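You operate a simulated robot arm through the tools that you are given. There is no shell and no other tool. Be economical: measure what you need, move in short steps, check, and stop when the job is done.

Carry out the task below with a simulated robot arm. There is one attempt and no reset: what you move stays moved.

JOB
Tie two half knots on the knotting board and pull each one tight.
Fine: bobbin over the cords, then the navy slider under; push the handle back between the knots; beads, lever and the other braids stay.

The check looks at the end state, three seconds after you hand in, the way a careful person would. Anything else that was tipped, shoved, dropped, spilled or broken makes it a failure.

ROBOT AND FRAMES
A 6-joint arm with a two-finger parallel gripper on a trunk, on a base that drives. Base frame: it is fixed to the floor where the robot stands at the start and does not move with it; the origin is under the middle of the robot, x ahead of it, y to its left, z up; the surface under the hand at the start is at about z = 818. Readings come in mm, degrees, newtons and seconds.
With the tool pointing down near the work surface it reaches from about 320 to 700 mm from the robot's upright axis, wherever it stands. Its first joint turns from -166.0 to 166.0 degrees. Places, roughly: flat board [500, 700, 800]; knot lever [700, -300, 900]; knotting board [500, -300, 800]; plait board [500, 1200, 800]; purple bead [400, -200, 900]; round stand [500, 200, 900]; yellow bead [400, -200, 900]. Payload 4.1 kg.
The tool frame sits at the grasp point between the pads (the TCP): z along the fingers, y along the line on which they close. The tips reach 23 mm beyond it. The gripper opens to 94 mm. The fingers are 38 mm wide and 10 mm thick; the gripper's body (54 by 96 mm) begins 39 mm behind the TCP.
Orientation is that of the tool frame in the base frame, as a unit quaternion [w, x, y, z]. With the fingers straight down and closing along the base's y, the tool's x points along the base's -x, its y along +y and its z along -z.

CONTROLS
- The arm moves only by the tool servo_tool. Its argument "deltas" is a list of rows, each an object of numbers (a shift or turn left out is 0, a gripper value left out holds the last): "jaw": the gripper command, from -1 (fully open) to 1 (shut), values between in proportion; "tx", "ty", "tz": the shift along the tool's x, y, z in mm; "ax", "ay", "az": the turn, a rotation vector about the tool's x, y, z in degrees. In form: [{"jaw": .., "tx": .., "ty": .., "tz": .., "ax": .., "ay": .., "az": ..}, ...]. A call has 1 to 10 rows; each row shifts and turns the commanded pose from where the row before left it, along the tool's axes as they then stand. Rows are played at 5 a second. More than 50 mm and 8.6 degrees between two rows, or a gripper value outside its range, and nothing of the call is played. A pose out of reach is approached as far as the arm can. The call stops where the force on the tool passes 50 N (or 10 N more than at its start, if that is more) or the arm is blocked; 0.2 s more then pass. Each finger travels about 45 mm/s and halts on what it meets, pressing with about 44 N; the grip force reading is that of the motor and also rises with nothing between the fingers. The clock runs only during rows and for 0.2 s after the last one: add rows that do not move to give the fingers time. It gives the time, the measured TCP pose, the force on the tool (base axes), the opening and the grip force at its end, in the units of the frame above (readings bear some noise), with the torque about the TCP (base axes, N m) and any sound that the robot's microphone picked up.
- Cameras (640 x 400 px; columns grow to the right, rows downward): "scene" is now at [16.2, 133.9, 1550.4]; the picture's right is [-0.51, -0.86, 0.00], its down [-0.70, 0.41, -0.58] and it looks along [0.50, -0.30, -0.81] (base axes); focal length 268 px, centre (320, 200). "wrist" rides on the gripper at [86, 16, -74] in the tool frame; the picture's right is [-0.18, 0.98, 0.00], its down [-0.58, -0.11, -0.81] and it looks along [-0.79, -0.15, 0.59] (tool axes); focal length 243 px, centre (320, 200). There is no depth. A picture from a camera that has moved, and an enlarged one, comes with that camera's place and axes in the base frame and with its lens. The place of the scene camera against the robot may be out by one fixed shift of up to 18 mm in any direction.
- get_image(camera): a new picture of that camera. The clock stands still meanwhile.
- lift_body(by): slides the trunk up (or, below 0, down) by that many mm; the arm and the scene camera ride with it, the base frame stays. It gives what a move gives, with no picture.
- base_move(legs): drives the robot by 1 to 6 legs, each [ahead, turn to the left] in mm and degrees, along the robot's own axes; the way and the turn of a leg run together, so that a leg with both is an arc; at most 1500 mm and 180 degrees a leg. The arm and the cameras ride along, it lands a little off, and it stops where it bumps. It gives what a move gives.
- aim_head(pan, tilt): turns the head with the scene camera to pan (to the left, within 155 degrees either way) and tilt (down, from -29 to 69), counted from straight ahead of the robot. It gives what a move gives.
- zoom(camera, box): a new picture of the part [left, top, right, bottom] of that camera's present view, enlarged. The clock stands still meanwhile.
- job_done(): hands the job in; it is judged then, once.

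Go step by step. Nothing tells you exact positions but the pictures and the camera data: compare them with the known pose of the tool, close in by small moves and look again before you grip or let go. The budget is 120 turns and 90 pictures, counting those below and the enlarged ones. Unless the task says otherwise, let go and move clear before handing in, and close with one line.

The tools are called as a command line: name --argument value ..., lists and objects as JSON in quotes. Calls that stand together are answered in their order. servo_tool: Moves the arm, as the interface text tells. Its arguments: {"type":"object","properties":{"deltas":{"type":"array"}},"required":["deltas"]} The other tools are called the same way: lift_body (by) slides the trunk up or down; base_move (legs) drives the base; aim_head (pan, tilt) turns the head that bears the scene camera; get_image (camera) takes a picture; zoom (camera, box) takes an enlarged picture of a part of a camera's view; job_done () hands the job in.

At the start:

```text
time_s: 0.0
tcp_pos: [321.0, -377.9, 1028.0]
tool_rot: [-0.001, -0.001, 1.0, 0.0]
contact_force: [-0.6, -0.7, 1.1]
ft_torque: [-0.01, 0.0, -0.03]
gripper_width: 93.9
finger_force: 0.0
trunk travel left (down, up): [-525.0, 65.0]
robot x, y, heading: [-2.4, -1.5, -0.1]
head pan, tilt: [-30.6, 54.2]
```

scene: 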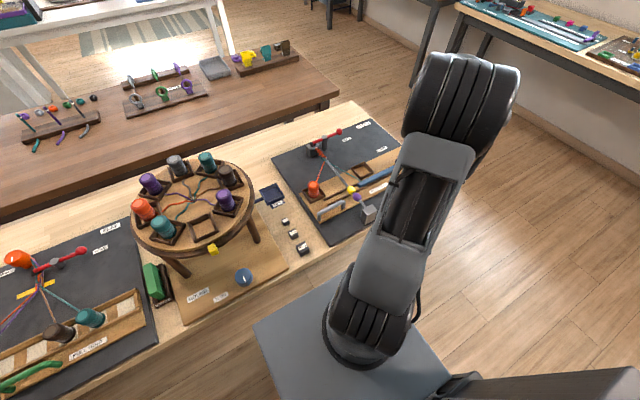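
wrist: 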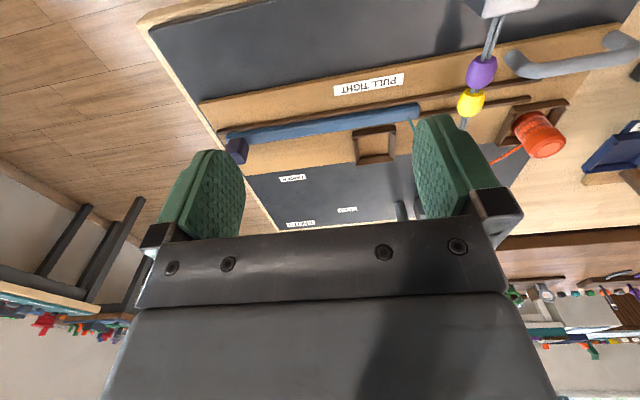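

I see the knotting board right-ahead of the robot with an orange bobbin, a navy slider, a handle and beads on cords. I'll look closer before touching anything.

zoom --camera "scene" --box '[260, 110, 420, 250]'

zoom --camera "wrist" --box '[130, 0, 640, 240]'

```text
2.86 times, centred on (340, 180) of scene
camera zoom: at [16.2, 133.9, 1550.4], right [-0.51, -0.86, 0.0], down [-0.7, 0.41, -0.58], along [0.5, -0.3, -0.81], focal length 767 px, centre (263, 257)
```

zoom: 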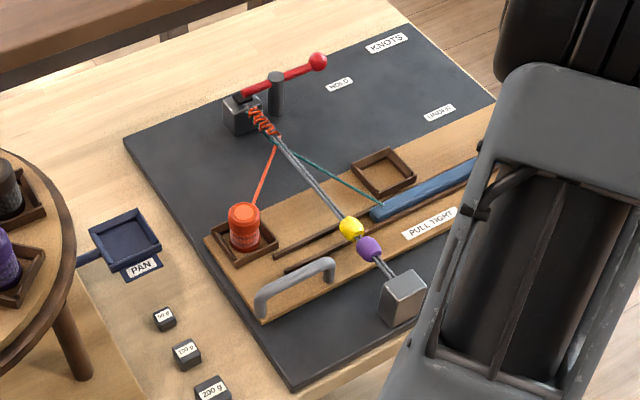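

```text
1.25 times, centred on (385, 120) of wrist
camera zoom: at [233.9, -361.4, 1102.5], right [0.18, 0.98, 0.0], down [0.58, -0.11, 0.81], along [0.79, -0.15, -0.59], focal length 304 px, centre (238, 300)
```

zoom: 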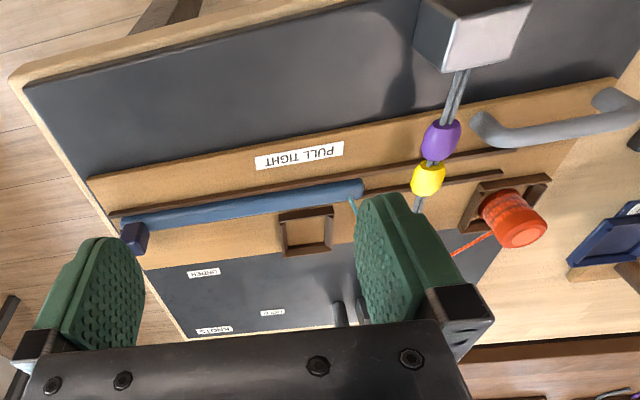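

The arm hides the right half of the board, so I'll shift it sideways to the right and look again.

servo_tool --deltas '[{"ty": -45, "tz": -20}, {"ty": -45, "tz": -20}, {"ty": -45, "tx": 40}, {"ty": -45, "tx": 40}, {"tx": 40, "ty": -20}, {}]'

aim_head --pan -33 --tilt 52

zoom --camera "scene" --box '[240, 110, 420, 240]'

get_image --camera "wrist"

```text
refused: row 3 steps farther than a row can; nothing moved
```

```text
time_s: 0.6
tcp_pos: [321.1, -376.5, 1027.9]
tool_rot: [0.001, 0.0, 1.0, 0.0]
contact_force: [-0.2, 0.3, 0.5]
ft_torque: [0.02, 0.04, 0.01]
gripper_width: 93.9
finger_force: 0.1
trunk travel left (down, up): [-525.0, 65.0]
robot x, y, heading: [-2.5, -0.1, 0.2]
head pan, tilt: [-33.0, 52.0]
```

```text
3.08 times, centred on (330, 175) of scene
camera zoom: at [16.4, 130.0, 1553.2], right [-0.54, -0.84, 0.0], down [-0.66, 0.43, -0.62], along [0.52, -0.34, -0.79], focal length 826 px, centre (289, 277)
```

zoom: 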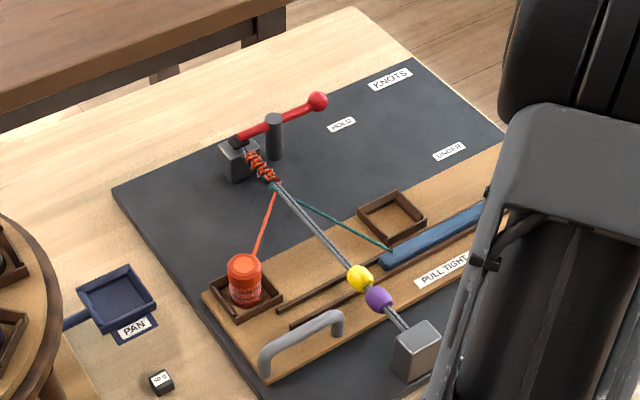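

```text
84 pictures are left
camera wrist: at [233.9, -361.4, 1102.5], right [0.18, 0.98, 0.0], down [0.58, -0.11, 0.81], along [0.79, -0.15, -0.59], focal length 243 px, centre (320, 200)
```

wrist: 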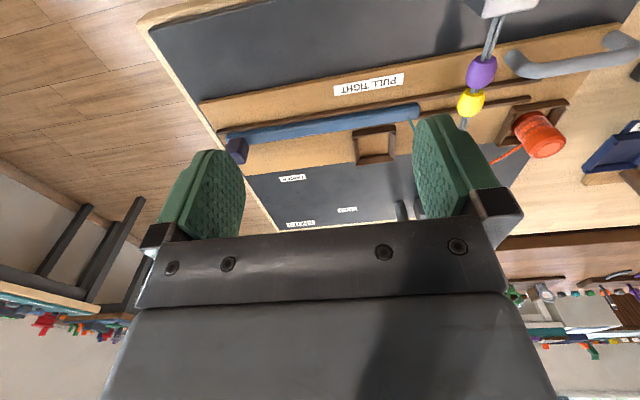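

The board has a sled with two trays, slider groove and a handle. I'll move the arm in smaller steps to clear the view.

servo_tool --deltas '[{"ty": -40, "tz": -20}, {"ty": -40, "tz": -20}, {"ty": -40, "tz": -20}, {"ty": -40, "tx": 20}, {"ty": -40, "tx": 20}, {"tx": 20, "ty": -40}, {}]'

get_image --camera "scene"

get_image --camera "wrist"

```text
time_s: 2.2
tcp_pos: [255.9, -600.1, 1080.8]
tool_rot: [-0.001, -0.001, 1.0, 0.001]
contact_force: [1.3, -0.9, -0.4]
ft_torque: [0.0, 0.04, -0.03]
gripper_width: 94.1
finger_force: 0.0
out of reach, approached as far as the arm can: row 6
trunk travel left (down, up): [-525.0, 65.0]
robot x, y, heading: [1.3, 0.2, 0.1]
head pan, tilt: [-33.0, 52.0]
```

```text
83 pictures are left
camera scene: at [16.3, 129.5, 1553.3], right [-0.54, -0.84, 0.0], down [-0.66, 0.43, -0.62], along [0.52, -0.34, -0.79], focal length 268 px, centre (320, 200)
```

scene: 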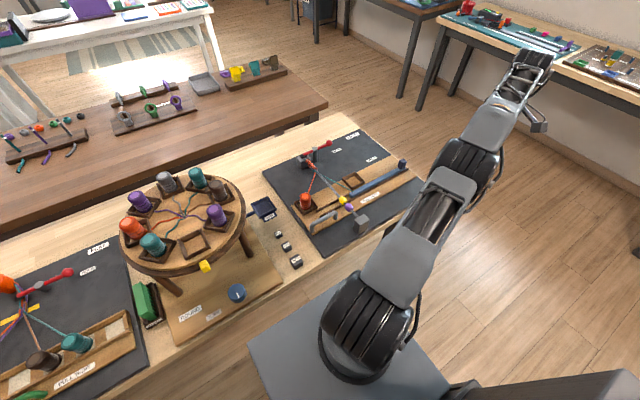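

```text
82 pictures are left
camera wrist: at [168.8, -584.5, 1155.8], right [0.18, 0.98, 0.0], down [0.58, -0.11, 0.81], along [0.79, -0.15, -0.59], focal length 243 px, centre (320, 200)
```

wrist: 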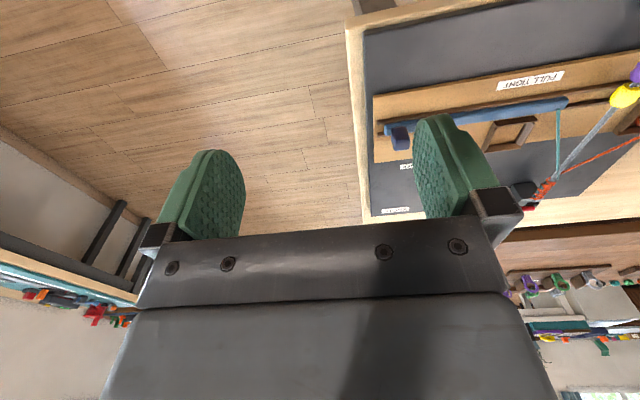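

zoom --camera "scene" --box '[255, 120, 435, 260]'

zoom --camera "scene" --box '[295, 170, 385, 240]'

zoom --camera "scene" --box '[280, 125, 400, 195]'

zoom --camera "scene" --box '[0, 230, 180, 400]'

```text
2.86 times, centred on (345, 190) of scene
camera zoom: at [16.3, 129.5, 1553.3], right [-0.54, -0.84, 0.0], down [-0.66, 0.43, -0.62], along [0.52, -0.34, -0.79], focal length 767 px, centre (249, 229)
```

zoom: 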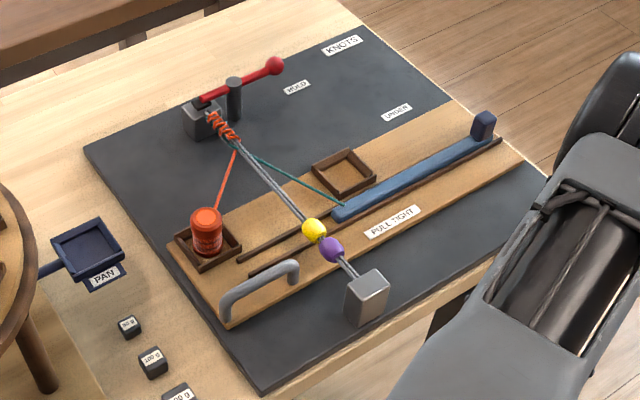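

```text
5.71 times, centred on (340, 205) of scene
camera zoom: at [16.3, 129.5, 1553.3], right [-0.54, -0.84, 0.0], down [-0.66, 0.43, -0.62], along [0.52, -0.34, -0.79], focal length 1533 px, centre (206, 171)
```

zoom: 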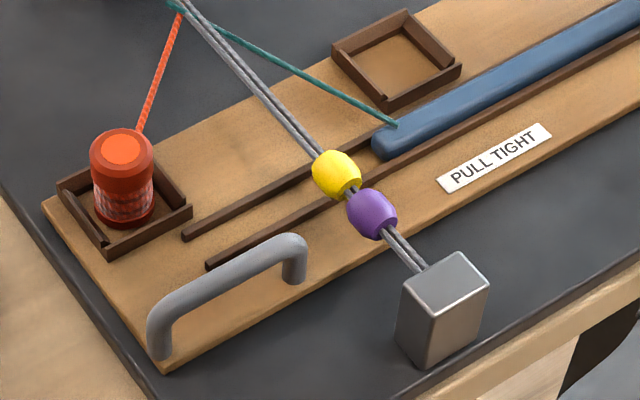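

```text
5.33 times, centred on (340, 160) of scene
camera zoom: at [16.3, 129.5, 1553.3], right [-0.54, -0.84, 0.0], down [-0.66, 0.43, -0.62], along [0.52, -0.34, -0.79], focal length 1431 px, centre (213, 413)
```

zoom: 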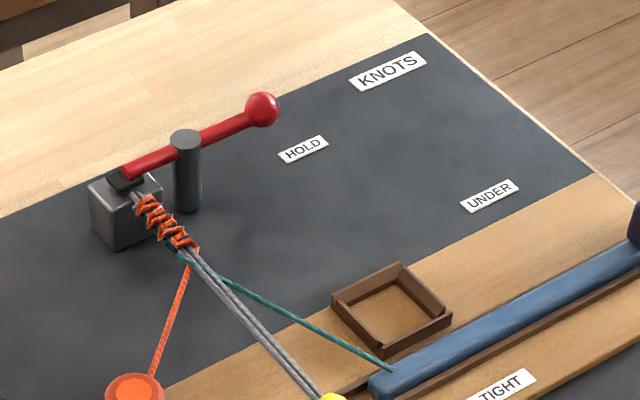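

```text
2.35 times, centred on (90, 315) of scene
camera zoom: at [16.3, 129.5, 1553.3], right [-0.54, -0.84, 0.0], down [-0.66, 0.43, -0.62], along [0.52, -0.34, -0.79], focal length 631 px, centre (861, -71)
```

zoom: 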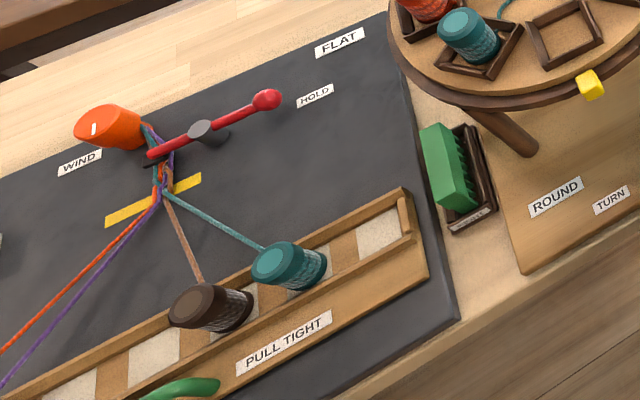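

Now the layout is clear: bobbin in left tray at about (485,-119), empty tray about (492,-323), slider knob about (447,-510), handle about (393,-128), cords run along y≈-221. I'll fly high to above the bobbin and check with the wrist camera.

servo_tool --deltas '[{"tx": -22, "ty": 43, "tz": 5}, {"tx": -22, "ty": 43, "tz": 5}, {"tx": -22, "ty": 43, "tz": 5}, {"tx": -22, "ty": 43, "tz": 5}, {"tx": -22, "ty": 43, "tz": 5}, {"tx": -22, "ty": 43, "tz": 5}, {"tx": -22, "ty": 43, "tz": 5}, {"tx": -22, "ty": 43, "tz": 5}, {"tx": -22, "ty": 43, "tz": 5}, {"tx": -22, "ty": 43, "tz": 5}]'

get_image --camera "wrist"

get_image --camera "scene"

```text
time_s: 4.4
tcp_pos: [476.2, -170.3, 1032.2]
tool_rot: [0.0, 0.001, 1.0, 0.001]
contact_force: [0.8, 0.3, 0.2]
ft_torque: [0.0, 0.04, -0.02]
gripper_width: 94.1
finger_force: 0.0
trunk travel left (down, up): [-525.0, 65.0]
robot x, y, heading: [0.1, 2.8, 0.2]
head pan, tilt: [-33.0, 52.0]
```

```text
77 pictures are left
camera wrist: at [389.1, -154.0, 1106.5], right [0.18, 0.98, 0.0], down [0.58, -0.11, 0.81], along [0.79, -0.15, -0.59], focal length 243 px, centre (320, 200)
```

wrist: 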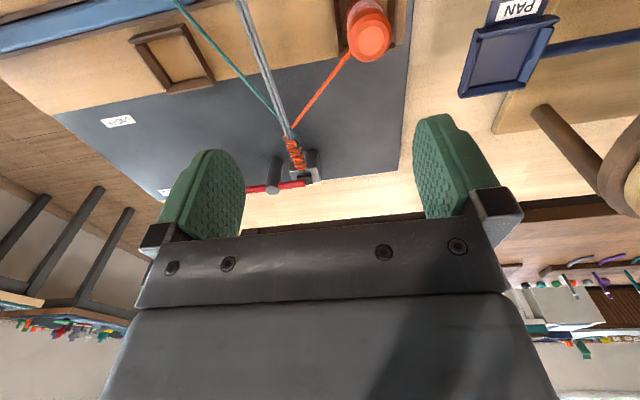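

```text
76 pictures are left
camera scene: at [16.6, 130.5, 1553.2], right [-0.54, -0.84, 0.0], down [-0.66, 0.43, -0.62], along [0.52, -0.34, -0.79], focal length 268 px, centre (320, 200)
```

scene: 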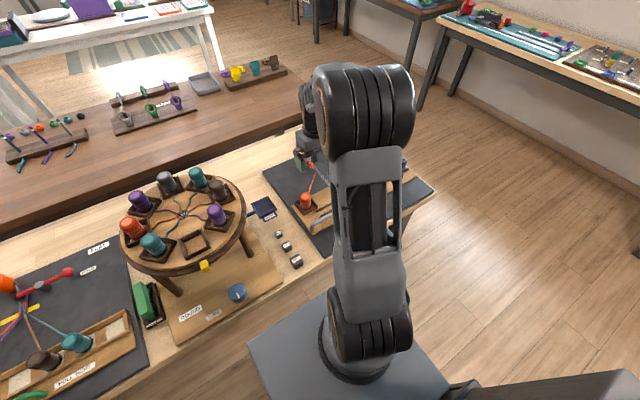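

The wrist view puts the bobbin near (471,-130), somewhat off from the scene camera estimate. I'll centre over it and descend partway, then re-measure.

servo_tool --deltas '[{"ty": 40, "tx": 5}, {"tz": 35}, {"tz": 30}, {}]'

get_image --camera "wrist"

```text
time_s: 5.4
tcp_pos: [470.8, -131.0, 966.6]
tool_rot: [0.0, 0.0, 1.0, 0.0]
contact_force: [-0.1, -0.2, -0.6]
ft_torque: [-0.01, 0.05, -0.01]
gripper_width: 94.0
finger_force: 0.0
trunk travel left (down, up): [-525.0, 65.0]
robot x, y, heading: [3.2, -0.7, 0.0]
head pan, tilt: [-33.0, 52.0]
```

```text
75 pictures are left
camera wrist: at [383.2, -114.8, 1041.8], right [0.18, 0.98, 0.0], down [0.58, -0.11, 0.81], along [0.79, -0.15, -0.59], focal length 243 px, centre (320, 200)
```

wrist: 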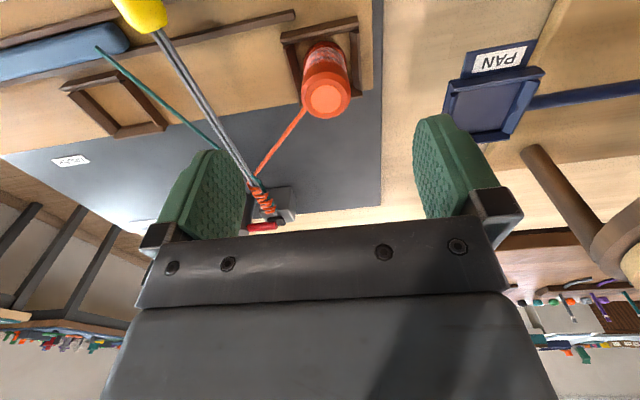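

Triangulating the two wrist views gives the bobbin cap at (472,-128,892), so I'll descend around it with fingers closing along y and check before closing.

servo_tool --deltas '[{"tx": -1.5, "ty": 2.5, "tz": 30}, {"tz": 30}, {"tz": 21}, {}]'

get_image --camera "wrist"

zoom --camera "scene" --box '[270, 150, 360, 240]'

```text
time_s: 6.4
tcp_pos: [471.5, -127.6, 886.9]
tool_rot: [0.001, 0.0, 1.0, 0.0]
contact_force: [0.1, -0.5, -0.2]
ft_torque: [-0.01, 0.01, 0.03]
gripper_width: 93.9
finger_force: 0.2
trunk travel left (down, up): [-525.0, 65.0]
robot x, y, heading: [0.0, -0.6, 0.0]
head pan, tilt: [-33.0, 52.0]
```

```text
74 pictures are left
camera wrist: at [385.3, -112.0, 960.7], right [0.18, 0.98, 0.0], down [0.58, -0.11, 0.81], along [0.79, -0.15, -0.59], focal length 243 px, centre (320, 200)
```

wrist: 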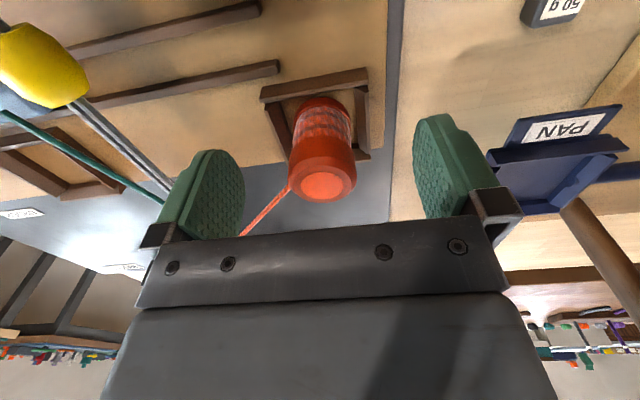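

```text
4.44 times, centred on (315, 195) of scene
camera zoom: at [16.5, 130.1, 1553.2], right [-0.54, -0.84, 0.0], down [-0.66, 0.43, -0.62], along [0.52, -0.34, -0.79], focal length 1193 px, centre (342, 222)
```

zoom: 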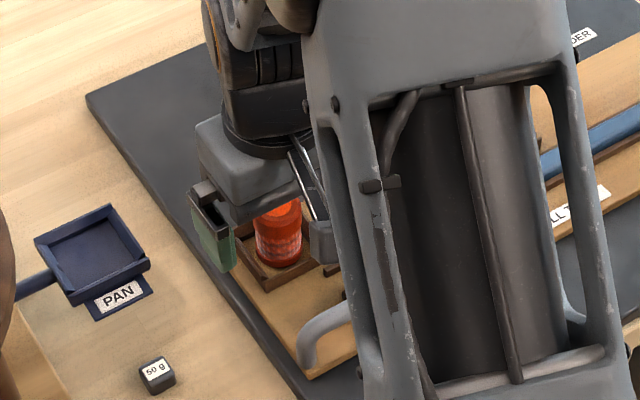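

The bobbin sits centred between the fingers with nothing else in the way. I'll close and then lift a little.

servo_tool --deltas '[{"jaw": 1}, {"jaw": 1}, {}, {}, {}, {}]'

servo_tool --deltas '[{"tz": -15}, {"tz": -15}, {}]'

get_image --camera "wrist"

```text
time_s: 7.8
tcp_pos: [472.1, -128.4, 885.8]
tool_rot: [0.001, -0.001, 1.0, -0.001]
contact_force: [0.9, 0.1, 0.3]
ft_torque: [0.02, 0.01, 0.0]
gripper_width: 34.7
finger_force: 43.7
trunk travel left (down, up): [-525.0, 65.0]
robot x, y, heading: [-1.7, -1.1, -0.1]
head pan, tilt: [-33.0, 52.0]
```

```text
time_s: 8.6
tcp_pos: [471.3, -128.4, 916.9]
tool_rot: [0.0, 0.0, 1.0, 0.0]
contact_force: [-0.8, 0.1, -0.1]
ft_torque: [0.01, 0.01, 0.01]
gripper_width: 0.0
finger_force: 42.7
trunk travel left (down, up): [-525.0, 65.0]
robot x, y, heading: [3.4, -2.6, 0.3]
head pan, tilt: [-33.0, 52.0]
```

```text
72 pictures are left
camera wrist: at [385.0, -112.1, 991.5], right [0.18, 0.98, 0.0], down [0.58, -0.11, 0.81], along [0.79, -0.15, -0.59], focal length 243 px, centre (320, 200)
```

wrist: 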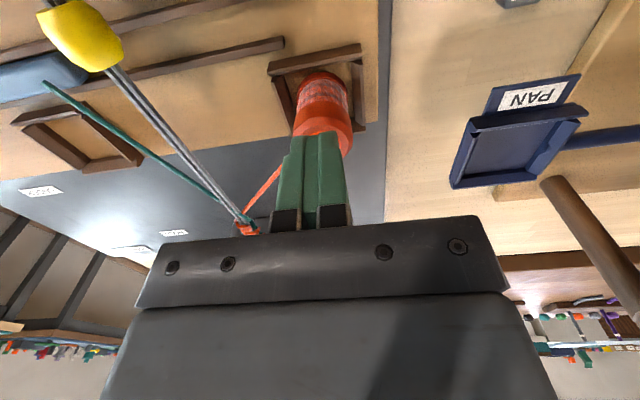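

The grip was too near the cap's top and slipped; the bobbin still stands in its tray. All three views agree better on cap top z≈885 at (475,-128), so I'll open and regrip lower.

servo_tool --deltas '[{"jaw": -1, "tz": -10}, {"tx": -3.5}, {}, {}, {}, {}]'

servo_tool --deltas '[{"tz": 20}, {"tz": 18}, {"tz": 7}, {"tz": 6}, {}]'

get_image --camera "wrist"

```text
time_s: 10.0
tcp_pos: [475.2, -127.5, 927.5]
tool_rot: [0.0, 0.0, 1.0, -0.001]
contact_force: [0.2, 0.2, 0.1]
ft_torque: [-0.02, 0.01, -0.02]
gripper_width: 94.0
finger_force: 0.2
trunk travel left (down, up): [-525.0, 65.0]
robot x, y, heading: [1.8, -3.4, 0.1]
head pan, tilt: [-33.0, 52.0]
```

```text
time_s: 11.2
tcp_pos: [475.7, -127.3, 877.0]
tool_rot: [0.0, 0.0, 1.0, 0.0]
contact_force: [0.5, 0.1, -0.2]
ft_torque: [0.03, 0.01, 0.0]
gripper_width: 94.0
finger_force: 0.0
trunk travel left (down, up): [-525.0, 65.0]
robot x, y, heading: [-2.7, 0.6, -0.2]
head pan, tilt: [-33.0, 52.0]
```

```text
71 pictures are left
camera wrist: at [388.8, -112.1, 950.5], right [0.18, 0.98, 0.0], down [0.58, -0.11, 0.81], along [0.79, -0.15, -0.59], focal length 243 px, centre (320, 200)
```

wrist: 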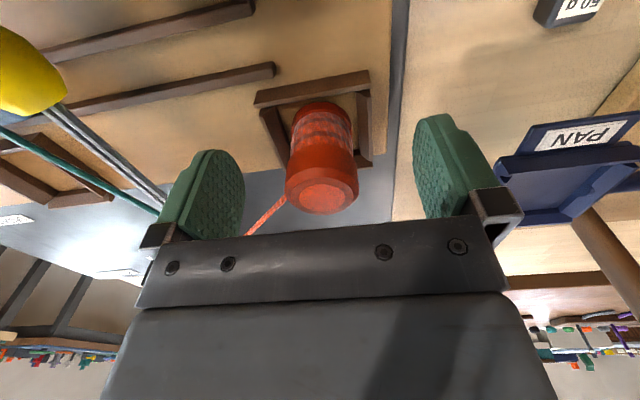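

The fingers now straddle the bobbin's body, above the tray walls. Closing and lifting slightly to test.

servo_tool --deltas '[{"jaw": 1}, {}, {}, {}, {}, {}, {"tz": -3}, {"tz": -4}, {}]'

get_image --camera "wrist"

```text
time_s: 13.2
tcp_pos: [475.0, -127.8, 883.8]
tool_rot: [0.0, 0.0, 1.0, 0.0]
contact_force: [0.2, -0.7, -0.4]
ft_torque: [0.01, 0.0, -0.02]
gripper_width: 34.9
finger_force: 44.0
trunk travel left (down, up): [-525.0, 65.0]
robot x, y, heading: [0.9, 3.7, 0.1]
head pan, tilt: [-33.0, 52.0]
```

```text
70 pictures are left
camera wrist: at [388.2, -112.2, 957.9], right [0.18, 0.98, 0.0], down [0.58, -0.11, 0.81], along [0.79, -0.15, -0.59], focal length 243 px, centre (320, 200)
```

wrist: 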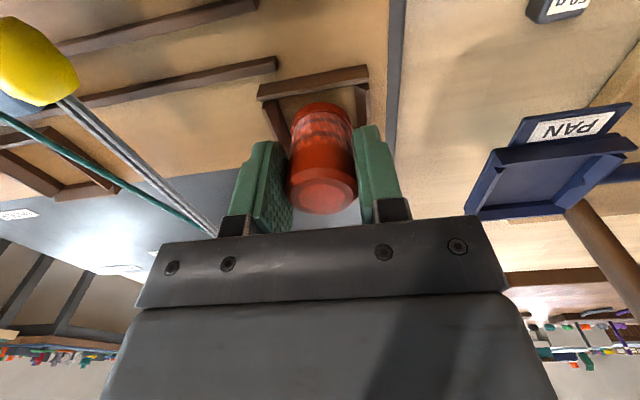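

Grip is holding at 34.9 mm, but it isn't certain the bobbin rises with the fingers. I'll lift slowly and compare.

servo_tool --deltas '[{"tz": -2}, {"tz": -2}, {"tz": -2}, {"tz": -2}, {"tz": -2}, {}]'

get_image --camera "wrist"

```text
time_s: 14.6
tcp_pos: [475.3, -127.0, 893.2]
tool_rot: [0.0, 0.0, 1.0, -0.001]
contact_force: [-0.4, -0.2, -0.4]
ft_torque: [-0.02, 0.0, 0.02]
gripper_width: 34.7
finger_force: 43.5
trunk travel left (down, up): [-525.0, 65.0]
robot x, y, heading: [-1.8, 0.6, 0.1]
head pan, tilt: [-33.0, 52.0]
```

```text
69 pictures are left
camera wrist: at [388.3, -112.4, 968.0], right [0.18, 0.98, 0.0], down [0.58, -0.11, 0.81], along [0.79, -0.15, -0.59], focal length 243 px, centre (320, 200)
```

wrist: 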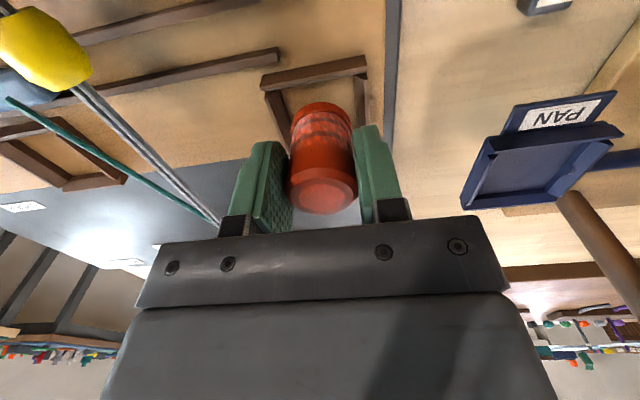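

The bobbin is rising with the gripper. I'll raise it well clear and carry it over the cords toward the right tray, then check.

servo_tool --deltas '[{"tz": -15}, {"tz": -20}, {"tz": -20}, {"tz": -15}, {"ty": -25}, {"ty": -30}, {"ty": -30}, {"ty": -30}, {"ty": -30}, {"ty": -23}]'

servo_tool --deltas '[{"ty": -23}, {}, {}]'

get_image --camera "wrist"

zoom --camera "scene" --box '[270, 130, 430, 250]'

```text
time_s: 16.8
tcp_pos: [475.6, -296.2, 962.9]
tool_rot: [-0.001, 0.001, 1.0, 0.001]
contact_force: [-0.3, 0.5, 0.0]
ft_torque: [0.0, 0.01, 0.01]
gripper_width: 34.9
finger_force: 43.9
trunk travel left (down, up): [-525.0, 65.0]
robot x, y, heading: [-3.6, -1.0, -0.2]
head pan, tilt: [-33.0, 52.0]
```

```text
time_s: 17.6
tcp_pos: [474.9, -317.8, 964.2]
tool_rot: [-0.001, -0.001, 1.0, 0.0]
contact_force: [-0.6, 0.0, -1.2]
ft_torque: [-0.01, 0.02, 0.01]
gripper_width: 35.1
finger_force: 43.8
trunk travel left (down, up): [-525.0, 65.0]
robot x, y, heading: [0.4, -0.2, -0.4]
head pan, tilt: [-33.0, 52.0]
```

```text
68 pictures are left
camera wrist: at [388.2, -303.0, 1038.0], right [0.18, 0.98, 0.0], down [0.58, -0.11, 0.81], along [0.79, -0.15, -0.59], focal length 243 px, centre (320, 200)
```

wrist: 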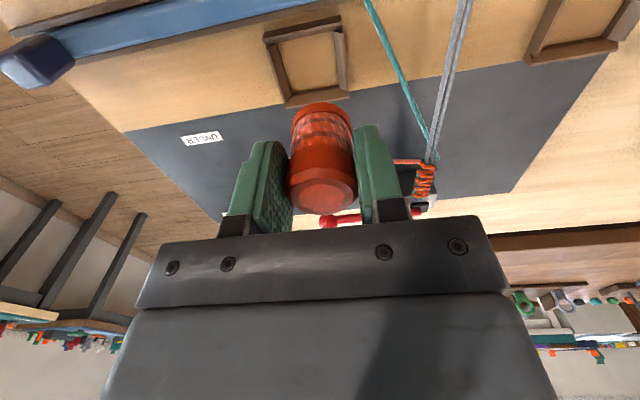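

```text
3.33 times, centred on (350, 190) of scene
camera zoom: at [16.4, 130.2, 1553.2], right [-0.54, -0.84, 0.0], down [-0.66, 0.43, -0.62], along [0.52, -0.34, -0.79], focal length 894 px, centre (220, 233)
```

zoom: 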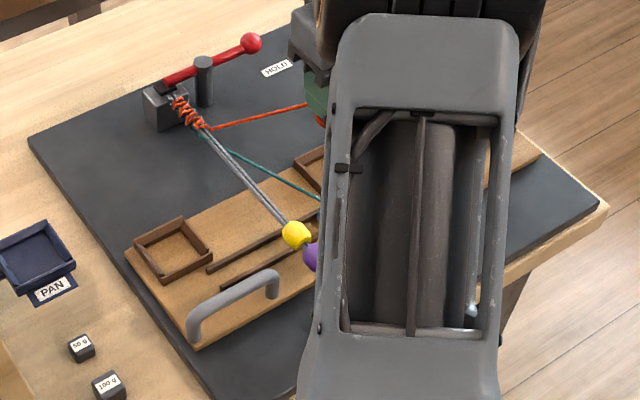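

The orange cord now lies over the core cords. The right tray's centre is about (474,-327), so I'll lower the bobbin over it in part and look.

servo_tool --deltas '[{"ty": -9}, {"tz": 20}, {"tz": 20}, {"tz": 14}, {"tz": 8}, {}]'

get_image --camera "wrist"

```text
time_s: 19.0
tcp_pos: [475.9, -328.4, 901.6]
tool_rot: [-0.001, 0.0, 1.0, 0.0]
contact_force: [-0.1, 0.5, -0.8]
ft_torque: [0.02, 0.0, 0.03]
gripper_width: 34.6
finger_force: 43.6
trunk travel left (down, up): [-525.0, 65.0]
robot x, y, heading: [1.1, -1.3, -0.0]
head pan, tilt: [-33.0, 52.0]
```

```text
66 pictures are left
camera wrist: at [388.4, -312.2, 976.0], right [0.18, 0.98, 0.0], down [0.58, -0.11, 0.81], along [0.79, -0.15, -0.59], focal length 243 px, centre (320, 200)
```

wrist: 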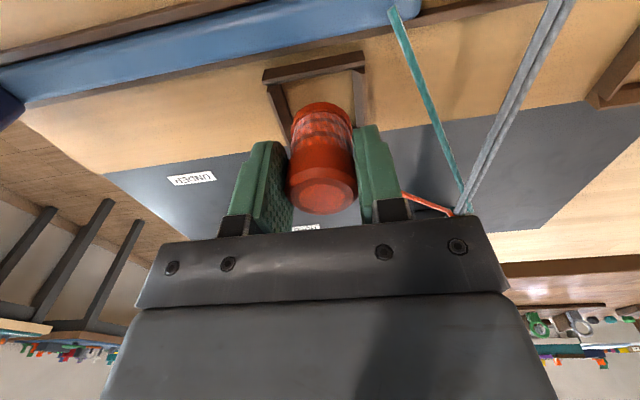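

The bobbin is lined up over the right tray just as it was over the left one. Lowering to the seat and releasing.

servo_tool --deltas '[{"tz": 8}, {"tz": 7}, {"tz": 5}, {"tz": 3}, {}]'

get_image --camera "wrist"

```text
time_s: 20.2
tcp_pos: [476.5, -328.4, 878.9]
tool_rot: [0.0, 0.001, 1.0, 0.0]
contact_force: [-0.7, 0.2, -1.9]
ft_torque: [0.0, 0.02, 0.02]
gripper_width: 34.5
finger_force: 44.4
trunk travel left (down, up): [-525.0, 65.0]
robot x, y, heading: [-1.9, -4.9, -0.1]
head pan, tilt: [-33.0, 52.0]
```

```text
65 pictures are left
camera wrist: at [388.2, -312.3, 952.9], right [0.18, 0.98, 0.0], down [0.58, -0.11, 0.81], along [0.79, -0.15, -0.59], focal length 243 px, centre (320, 200)
```

wrist: 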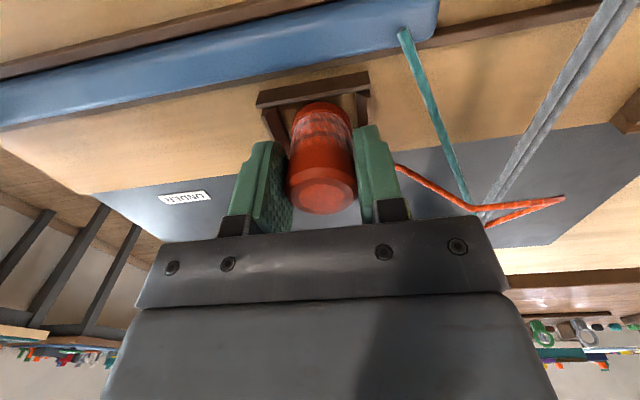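

It's seated, and the orange cord has formed its loop over the cords. Releasing and rising straight up.

servo_tool --deltas '[{"tz": 1}, {"jaw": -0.1}, {}, {}, {}, {"tz": -15}, {"tz": -25}, {"tz": -35}, {}]'

get_image --camera "wrist"

```text
time_s: 22.2
tcp_pos: [475.0, -327.7, 951.6]
tool_rot: [0.0, 0.0, 1.0, 0.001]
contact_force: [0.9, -0.2, 0.6]
ft_torque: [0.0, 0.01, 0.0]
gripper_width: 51.7
finger_force: 0.2
trunk travel left (down, up): [-525.0, 65.0]
robot x, y, heading: [0.9, 0.9, 0.0]
head pan, tilt: [-33.0, 52.0]
```

```text
64 pictures are left
camera wrist: at [388.2, -312.7, 1027.4], right [0.18, 0.98, 0.0], down [0.58, -0.11, 0.81], along [0.79, -0.15, -0.59], focal length 243 px, centre (320, 200)
```

wrist: 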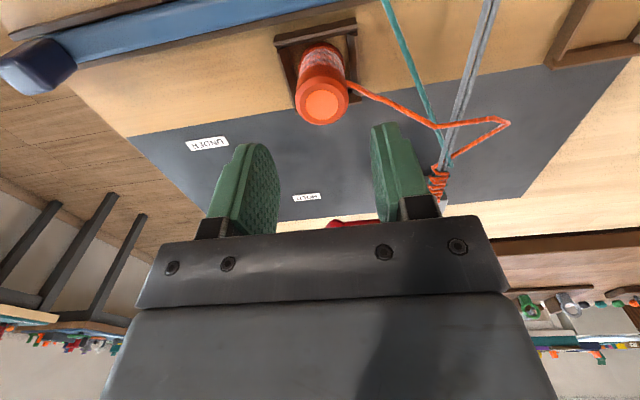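

Bobbin stands upright in the right tray. Next I'll move over the slider's knob at about (432,-516) and look.

servo_tool --deltas '[{"tz": -20}, {"tx": 11, "ty": -44}, {"tx": 11, "ty": -44}, {"tx": 11, "ty": -44}, {"tx": 11, "ty": -44}, {}]'

get_image --camera "wrist"

zoom --camera "scene" --box '[290, 120, 450, 240]'

```text
time_s: 23.6
tcp_pos: [431.2, -503.8, 971.5]
tool_rot: [0.0, 0.0, 1.0, 0.0]
contact_force: [0.4, 0.3, -0.2]
ft_torque: [0.01, -0.02, 0.0]
gripper_width: 51.7
finger_force: 0.0
trunk travel left (down, up): [-525.0, 65.0]
robot x, y, heading: [-1.8, 0.2, 0.0]
head pan, tilt: [-33.0, 52.0]
```

```text
63 pictures are left
camera wrist: at [344.2, -489.3, 1045.9], right [0.18, 0.98, 0.0], down [0.58, -0.11, 0.81], along [0.79, -0.15, -0.59], focal length 243 px, centre (320, 200)
```

wrist: 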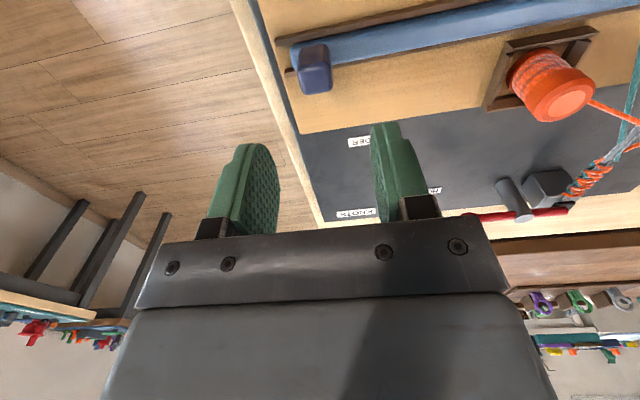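

```text
3.33 times, centred on (370, 180) of scene
camera zoom: at [16.3, 129.7, 1553.3], right [-0.54, -0.84, 0.0], down [-0.66, 0.43, -0.62], along [0.52, -0.34, -0.79], focal length 894 px, centre (153, 267)
```

zoom: 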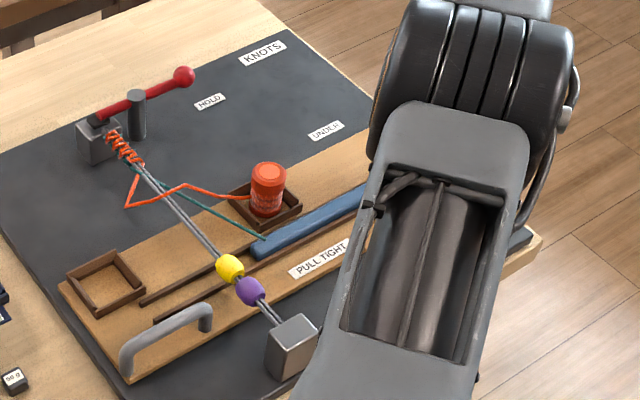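

The knob's top is about (433,-508,865), roughly 25 mm wide. I'll descend around it, with a check before closing.

servo_tool --deltas '[{"tx": -2, "ty": -4, "tz": 30}, {"tz": 30}, {"tz": 22}, {}]'

get_image --camera "wrist"

```text
time_s: 24.6
tcp_pos: [433.4, -508.4, 890.1]
tool_rot: [0.0, 0.0, 1.0, 0.0]
contact_force: [0.1, 0.8, 0.4]
ft_torque: [0.01, 0.01, -0.02]
gripper_width: 51.6
finger_force: 0.0
trunk travel left (down, up): [-525.0, 65.0]
robot x, y, heading: [0.6, 0.6, 0.1]
head pan, tilt: [-33.0, 52.0]
```

```text
61 pictures are left
camera wrist: at [346.5, -492.2, 964.0], right [0.18, 0.98, 0.0], down [0.58, -0.11, 0.81], along [0.79, -0.15, -0.59], focal length 243 px, centre (320, 200)
```

wrist: 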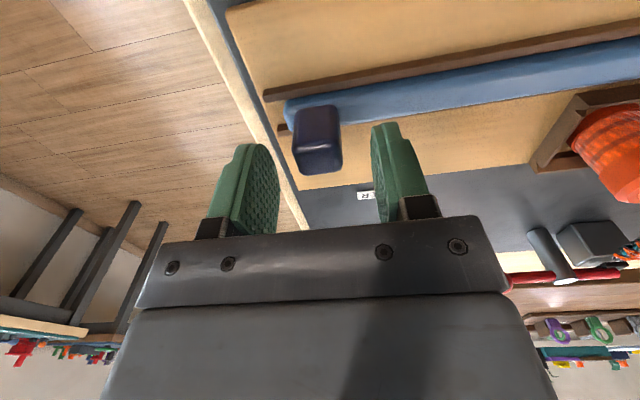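

Knob lies centred between the fingers. Lowering in small steps and closing on it.

servo_tool --deltas '[{"ty": -1, "tz": 8}, {"tz": 6}, {"tz": 4}, {}]'

get_image --camera "wrist"

```text
time_s: 25.6
tcp_pos: [433.5, -508.6, 871.9]
tool_rot: [0.0, 0.001, 1.0, 0.0]
contact_force: [-0.7, -0.5, 0.8]
ft_torque: [0.0, -0.04, 0.02]
gripper_width: 51.6
finger_force: 0.2
trunk travel left (down, up): [-525.0, 65.0]
robot x, y, heading: [-0.5, 0.3, -0.1]
head pan, tilt: [-33.0, 52.0]
```

```text
60 pictures are left
camera wrist: at [346.3, -493.2, 946.5], right [0.18, 0.98, 0.0], down [0.58, -0.11, 0.81], along [0.79, -0.15, -0.59], focal length 243 px, centre (320, 200)
```

wrist: 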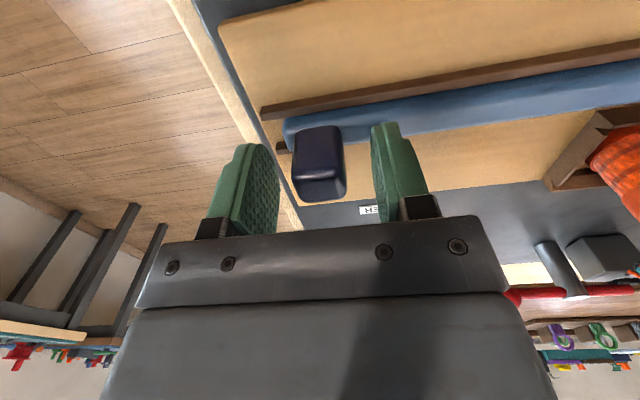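

Fingers reach down to just above the bar on both sides of the knob. Closing, then sliding toward +y in small steps.

servo_tool --deltas '[{"jaw": 1}, {}, {}, {}, {}]'

servo_tool --deltas '[{"ty": 5}, {"ty": 10}, {"ty": 10}, {"ty": 10}, {"ty": 10}, {}]'

get_image --camera "wrist"

zoom --camera "scene" --box '[290, 120, 450, 240]'

```text
time_s: 26.8
tcp_pos: [432.4, -508.2, 872.1]
tool_rot: [0.001, 0.001, 1.0, 0.0]
contact_force: [-0.9, 2.3, -1.5]
ft_torque: [0.04, 0.06, 0.31]
gripper_width: 23.7
finger_force: 45.3
trunk travel left (down, up): [-525.0, 65.0]
robot x, y, heading: [0.2, 1.8, 0.0]
head pan, tilt: [-33.0, 52.0]
```

```text
time_s: 28.2
tcp_pos: [432.6, -463.0, 872.8]
tool_rot: [0.0, 0.0, 1.0, 0.0]
contact_force: [-3.1, 0.4, -2.8]
ft_torque: [-0.27, -0.22, 0.25]
gripper_width: 23.3
finger_force: 45.3
trunk travel left (down, up): [-525.0, 65.0]
robot x, y, heading: [0.5, 0.7, 0.2]
head pan, tilt: [-33.0, 52.0]
```

```text
59 pictures are left
camera wrist: at [346.1, -448.4, 946.5], right [0.18, 0.98, 0.0], down [0.58, -0.11, 0.81], along [0.79, -0.15, -0.59], focal length 243 px, centre (320, 200)
```

wrist: 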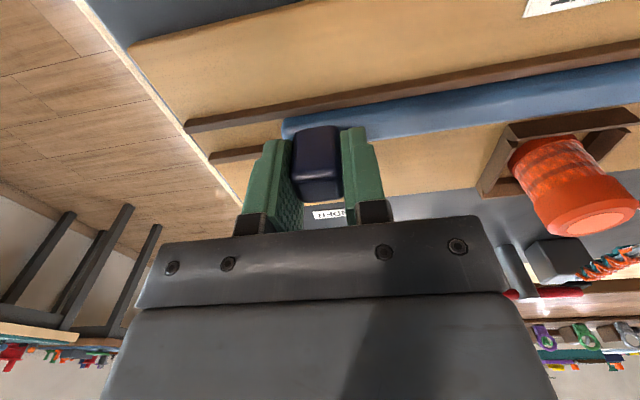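

```text
3.33 times, centred on (370, 180) of scene
camera zoom: at [16.1, 129.8, 1553.2], right [-0.54, -0.84, 0.0], down [-0.66, 0.43, -0.62], along [0.52, -0.34, -0.79], focal length 894 px, centre (153, 267)
```

zoom: 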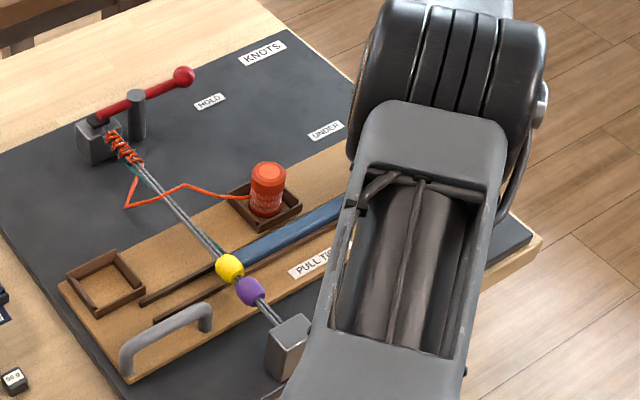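

The slider moves smoothly; its tip is now at the cords. Continuing under them.

servo_tool --deltas '[{"ty": 10}, {"ty": 10}, {"ty": 10}, {"ty": 10}, {"ty": 10}, {"ty": 8}, {}]'

zoom --camera "scene" --box '[270, 120, 430, 240]'

get_image --camera "wrist"

```text
time_s: 29.8
tcp_pos: [431.9, -406.3, 872.2]
tool_rot: [-0.001, -0.001, 1.0, 0.0]
contact_force: [-9.6, -0.4, -10.5]
ft_torque: [-0.6, -0.14, 0.39]
gripper_width: 23.3
finger_force: 45.1
trunk travel left (down, up): [-525.0, 65.0]
robot x, y, heading: [0.5, -1.0, 0.1]
head pan, tilt: [-33.0, 52.0]
```

```text
3.33 times, centred on (350, 180) of scene
camera zoom: at [15.9, 129.4, 1553.2], right [-0.54, -0.84, 0.0], down [-0.66, 0.43, -0.62], along [0.52, -0.34, -0.79], focal length 894 px, centre (220, 267)
```

zoom: 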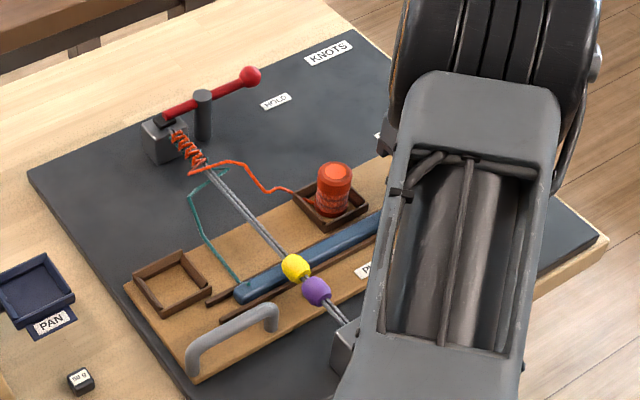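

```text
56 pictures are left
camera wrist: at [345.9, -390.2, 946.6], right [0.18, 0.98, 0.0], down [0.58, -0.11, 0.81], along [0.79, -0.15, -0.59], focal length 243 px, centre (320, 200)
```

wrist: 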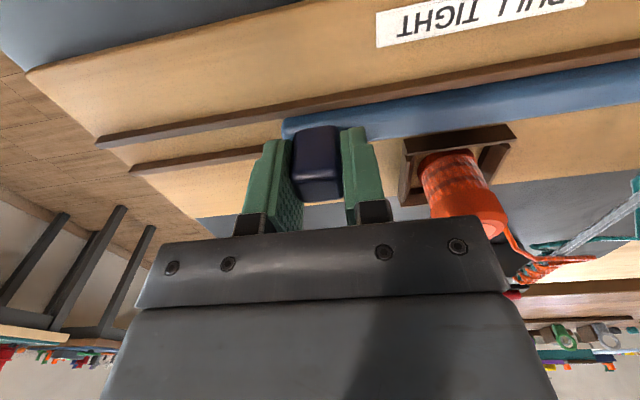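

The teal cord has gone under and through the loop. Some side force has built up from slight rail yaw, so I'll ease in -x while sliding a bit further toward the rail end.

servo_tool --deltas '[{"tx": 1.5, "tz": 0.7}, {"ty": 5}, {"ty": 5}, {"ty": 5, "tx": 0.3}, {}]'

zoom --camera "scene" --box '[290, 150, 390, 230]'

```text
time_s: 31.0
tcp_pos: [433.0, -390.4, 872.0]
tool_rot: [0.001, 0.0, 1.0, 0.0]
contact_force: [1.6, 0.7, -4.5]
ft_torque: [0.14, 0.23, 0.25]
gripper_width: 23.4
finger_force: 45.0
trunk travel left (down, up): [-525.0, 65.0]
robot x, y, heading: [-0.2, 3.0, 0.1]
head pan, tilt: [-33.0, 52.0]
```

```text
5.00 times, centred on (340, 190) of scene
camera zoom: at [16.9, 129.8, 1553.2], right [-0.54, -0.84, 0.0], down [-0.66, 0.43, -0.62], along [0.52, -0.33, -0.79], focal length 1342 px, centre (220, 250)
```

zoom: 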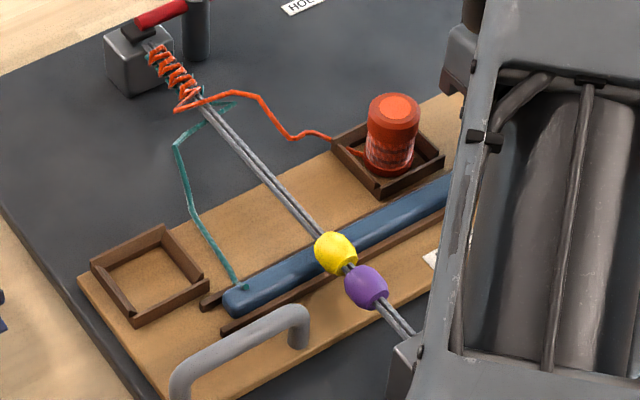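

The slider tip is nearly at the rail's left end, on the far side of the cords. A last 5 mm, then release and lift.

servo_tool --deltas '[{"ty": 3}, {"ty": 2}, {}, {"jaw": 0.2}, {}, {}, {"tz": -15}, {"tz": -25}, {"tz": -40}, {"tz": -30}]'

get_image --camera "wrist"

```text
time_s: 33.2
tcp_pos: [431.5, -387.0, 981.8]
tool_rot: [0.0, 0.0, 1.0, 0.001]
contact_force: [0.8, -1.3, 0.2]
ft_torque: [0.02, 0.01, 0.01]
gripper_width: 37.4
finger_force: 0.0
trunk travel left (down, up): [-525.0, 65.0]
robot x, y, heading: [-1.0, 4.2, 0.2]
head pan, tilt: [-33.0, 52.0]
```

```text
54 pictures are left
camera wrist: at [344.4, -370.6, 1056.7], right [0.18, 0.98, 0.0], down [0.58, -0.11, 0.81], along [0.79, -0.15, -0.59], focal length 243 px, centre (320, 200)
```

wrist: 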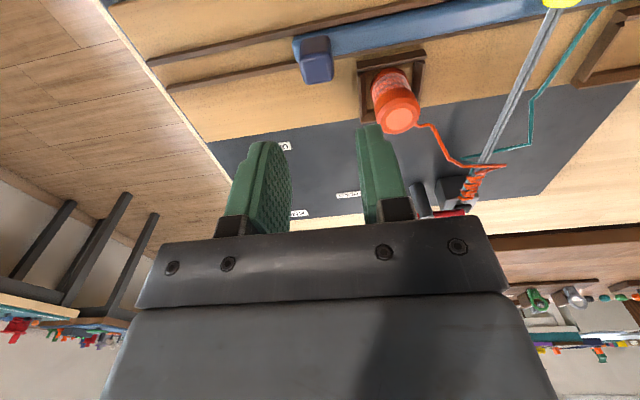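

Slider and bobbin are set for the first half knot. Now I'll go above the handle at about (380,-136) and turn the gripper 90° so it closes along x.

servo_tool --deltas '[{"tx": 8.5, "ty": 42}, {"tx": 8.5, "ty": 42}, {"tx": 8.5, "ty": 42}, {"tx": 8.5, "ty": 42}, {"tx": 8.5, "ty": 42}, {"tx": 8.5, "ty": 41}, {"az": 8.5}, {"az": 8.5}, {"az": 8.5}, {"az": 8.5}]'

servo_tool --deltas '[{"az": 8}, {"az": 8}, {"az": 8}, {"az": 8}, {"az": 8}, {"az": 8}, {"az": 8}, {}]'

get_image --camera "wrist"

zoom --camera "scene" --box '[260, 120, 440, 260]'

```text
time_s: 35.4
tcp_pos: [380.2, -134.3, 982.0]
tool_rot: [0.0, 0.294, 0.956, -0.001]
contact_force: [0.3, -0.8, 0.3]
ft_torque: [-0.02, -0.01, 0.01]
gripper_width: 37.6
finger_force: 0.1
trunk travel left (down, up): [-525.0, 65.0]
robot x, y, heading: [-2.3, -1.7, 0.3]
head pan, tilt: [-33.0, 52.0]
```

```text
time_s: 37.2
tcp_pos: [380.1, -135.2, 982.5]
tool_rot: [0.0, 0.708, 0.706, 0.0]
contact_force: [0.5, -0.3, -0.5]
ft_torque: [-0.06, 0.0, -0.01]
gripper_width: 37.4
finger_force: 0.0
trunk travel left (down, up): [-525.0, 65.0]
robot x, y, heading: [3.0, -0.6, 0.1]
head pan, tilt: [-33.0, 52.0]
```

```text
53 pictures are left
camera wrist: at [396.3, -48.9, 1056.1], right [0.98, -0.19, 0.0], down [-0.11, -0.58, 0.81], along [-0.15, -0.79, -0.59], focal length 243 px, centre (320, 200)
```

wrist: 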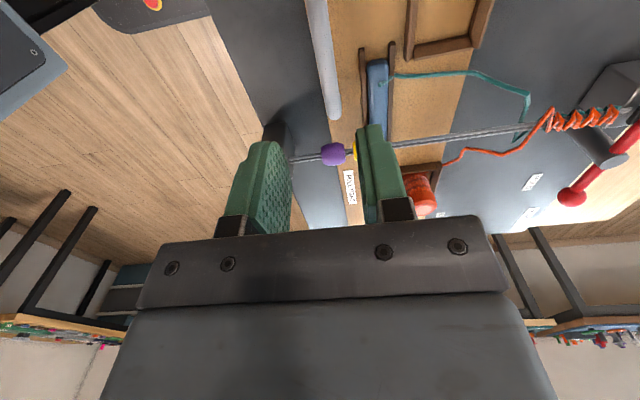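

```text
2.86 times, centred on (350, 190) of scene
camera zoom: at [16.4, 130.1, 1553.2], right [-0.54, -0.84, 0.0], down [-0.66, 0.43, -0.62], along [0.52, -0.34, -0.79], focal length 767 px, centre (234, 229)
```

zoom: 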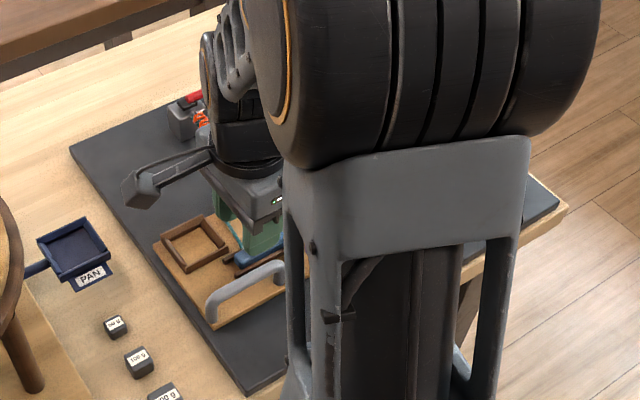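

The handle bar lies along y at x≈385, from y≈-80 to -170. I'll centre at (385,-125) and descend partway to check its height.

servo_tool --deltas '[{"tx": 10, "ty": 5}, {"tz": 40}, {"tz": 32}, {}]'

get_image --camera "wrist"

```text
time_s: 38.2
tcp_pos: [385.3, -124.3, 910.9]
tool_rot: [0.0, 0.707, 0.707, 0.001]
contact_force: [0.4, 0.5, 0.3]
ft_torque: [0.0, -0.02, 0.0]
gripper_width: 37.9
finger_force: 0.1
trunk travel left (down, up): [-525.0, 65.0]
robot x, y, heading: [0.5, 0.2, 0.2]
head pan, tilt: [-33.0, 52.0]
```

```text
51 pictures are left
camera wrist: at [401.0, -39.1, 984.3], right [0.98, -0.18, 0.0], down [-0.11, -0.58, 0.81], along [-0.15, -0.79, -0.59], focal length 243 px, centre (320, 200)
```

wrist: 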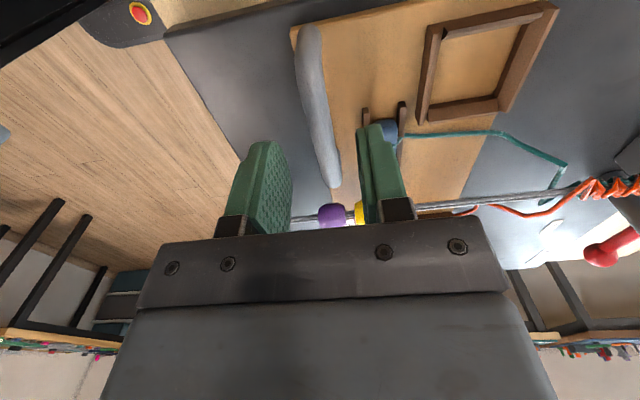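

Bar top is at z≈873, x≈386. I'll shift to y≈-115 to keep the finger off the rail end and descend onto the bar.

servo_tool --deltas '[{"tx": 9, "ty": 1.5, "tz": 15}, {"tz": 15}, {"tz": 8}, {"tz": 4}, {}]'

get_image --camera "wrist"

```text
time_s: 39.4
tcp_pos: [387.4, -115.9, 868.6]
tool_rot: [-0.001, 0.707, 0.707, 0.0]
contact_force: [-0.6, -0.5, 0.2]
ft_torque: [-0.02, 0.0, -0.03]
gripper_width: 37.7
finger_force: 0.1
trunk travel left (down, up): [-525.0, 65.0]
robot x, y, heading: [-3.2, 1.1, -0.0]
head pan, tilt: [-33.0, 52.0]
```

```text
50 pictures are left
camera wrist: at [402.6, -29.9, 942.1], right [0.98, -0.18, 0.0], down [-0.11, -0.58, 0.81], along [-0.15, -0.79, -0.59], focal length 243 px, centre (320, 200)
```

wrist: 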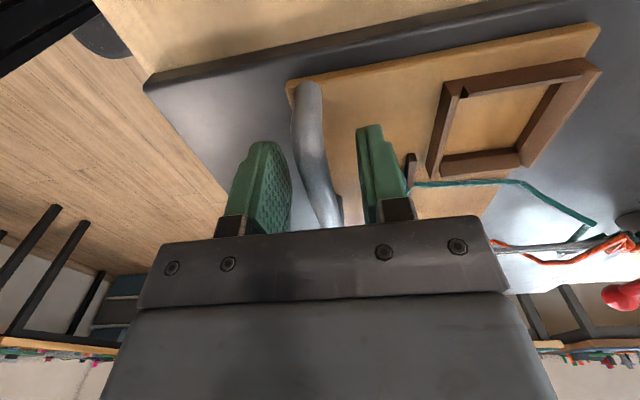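

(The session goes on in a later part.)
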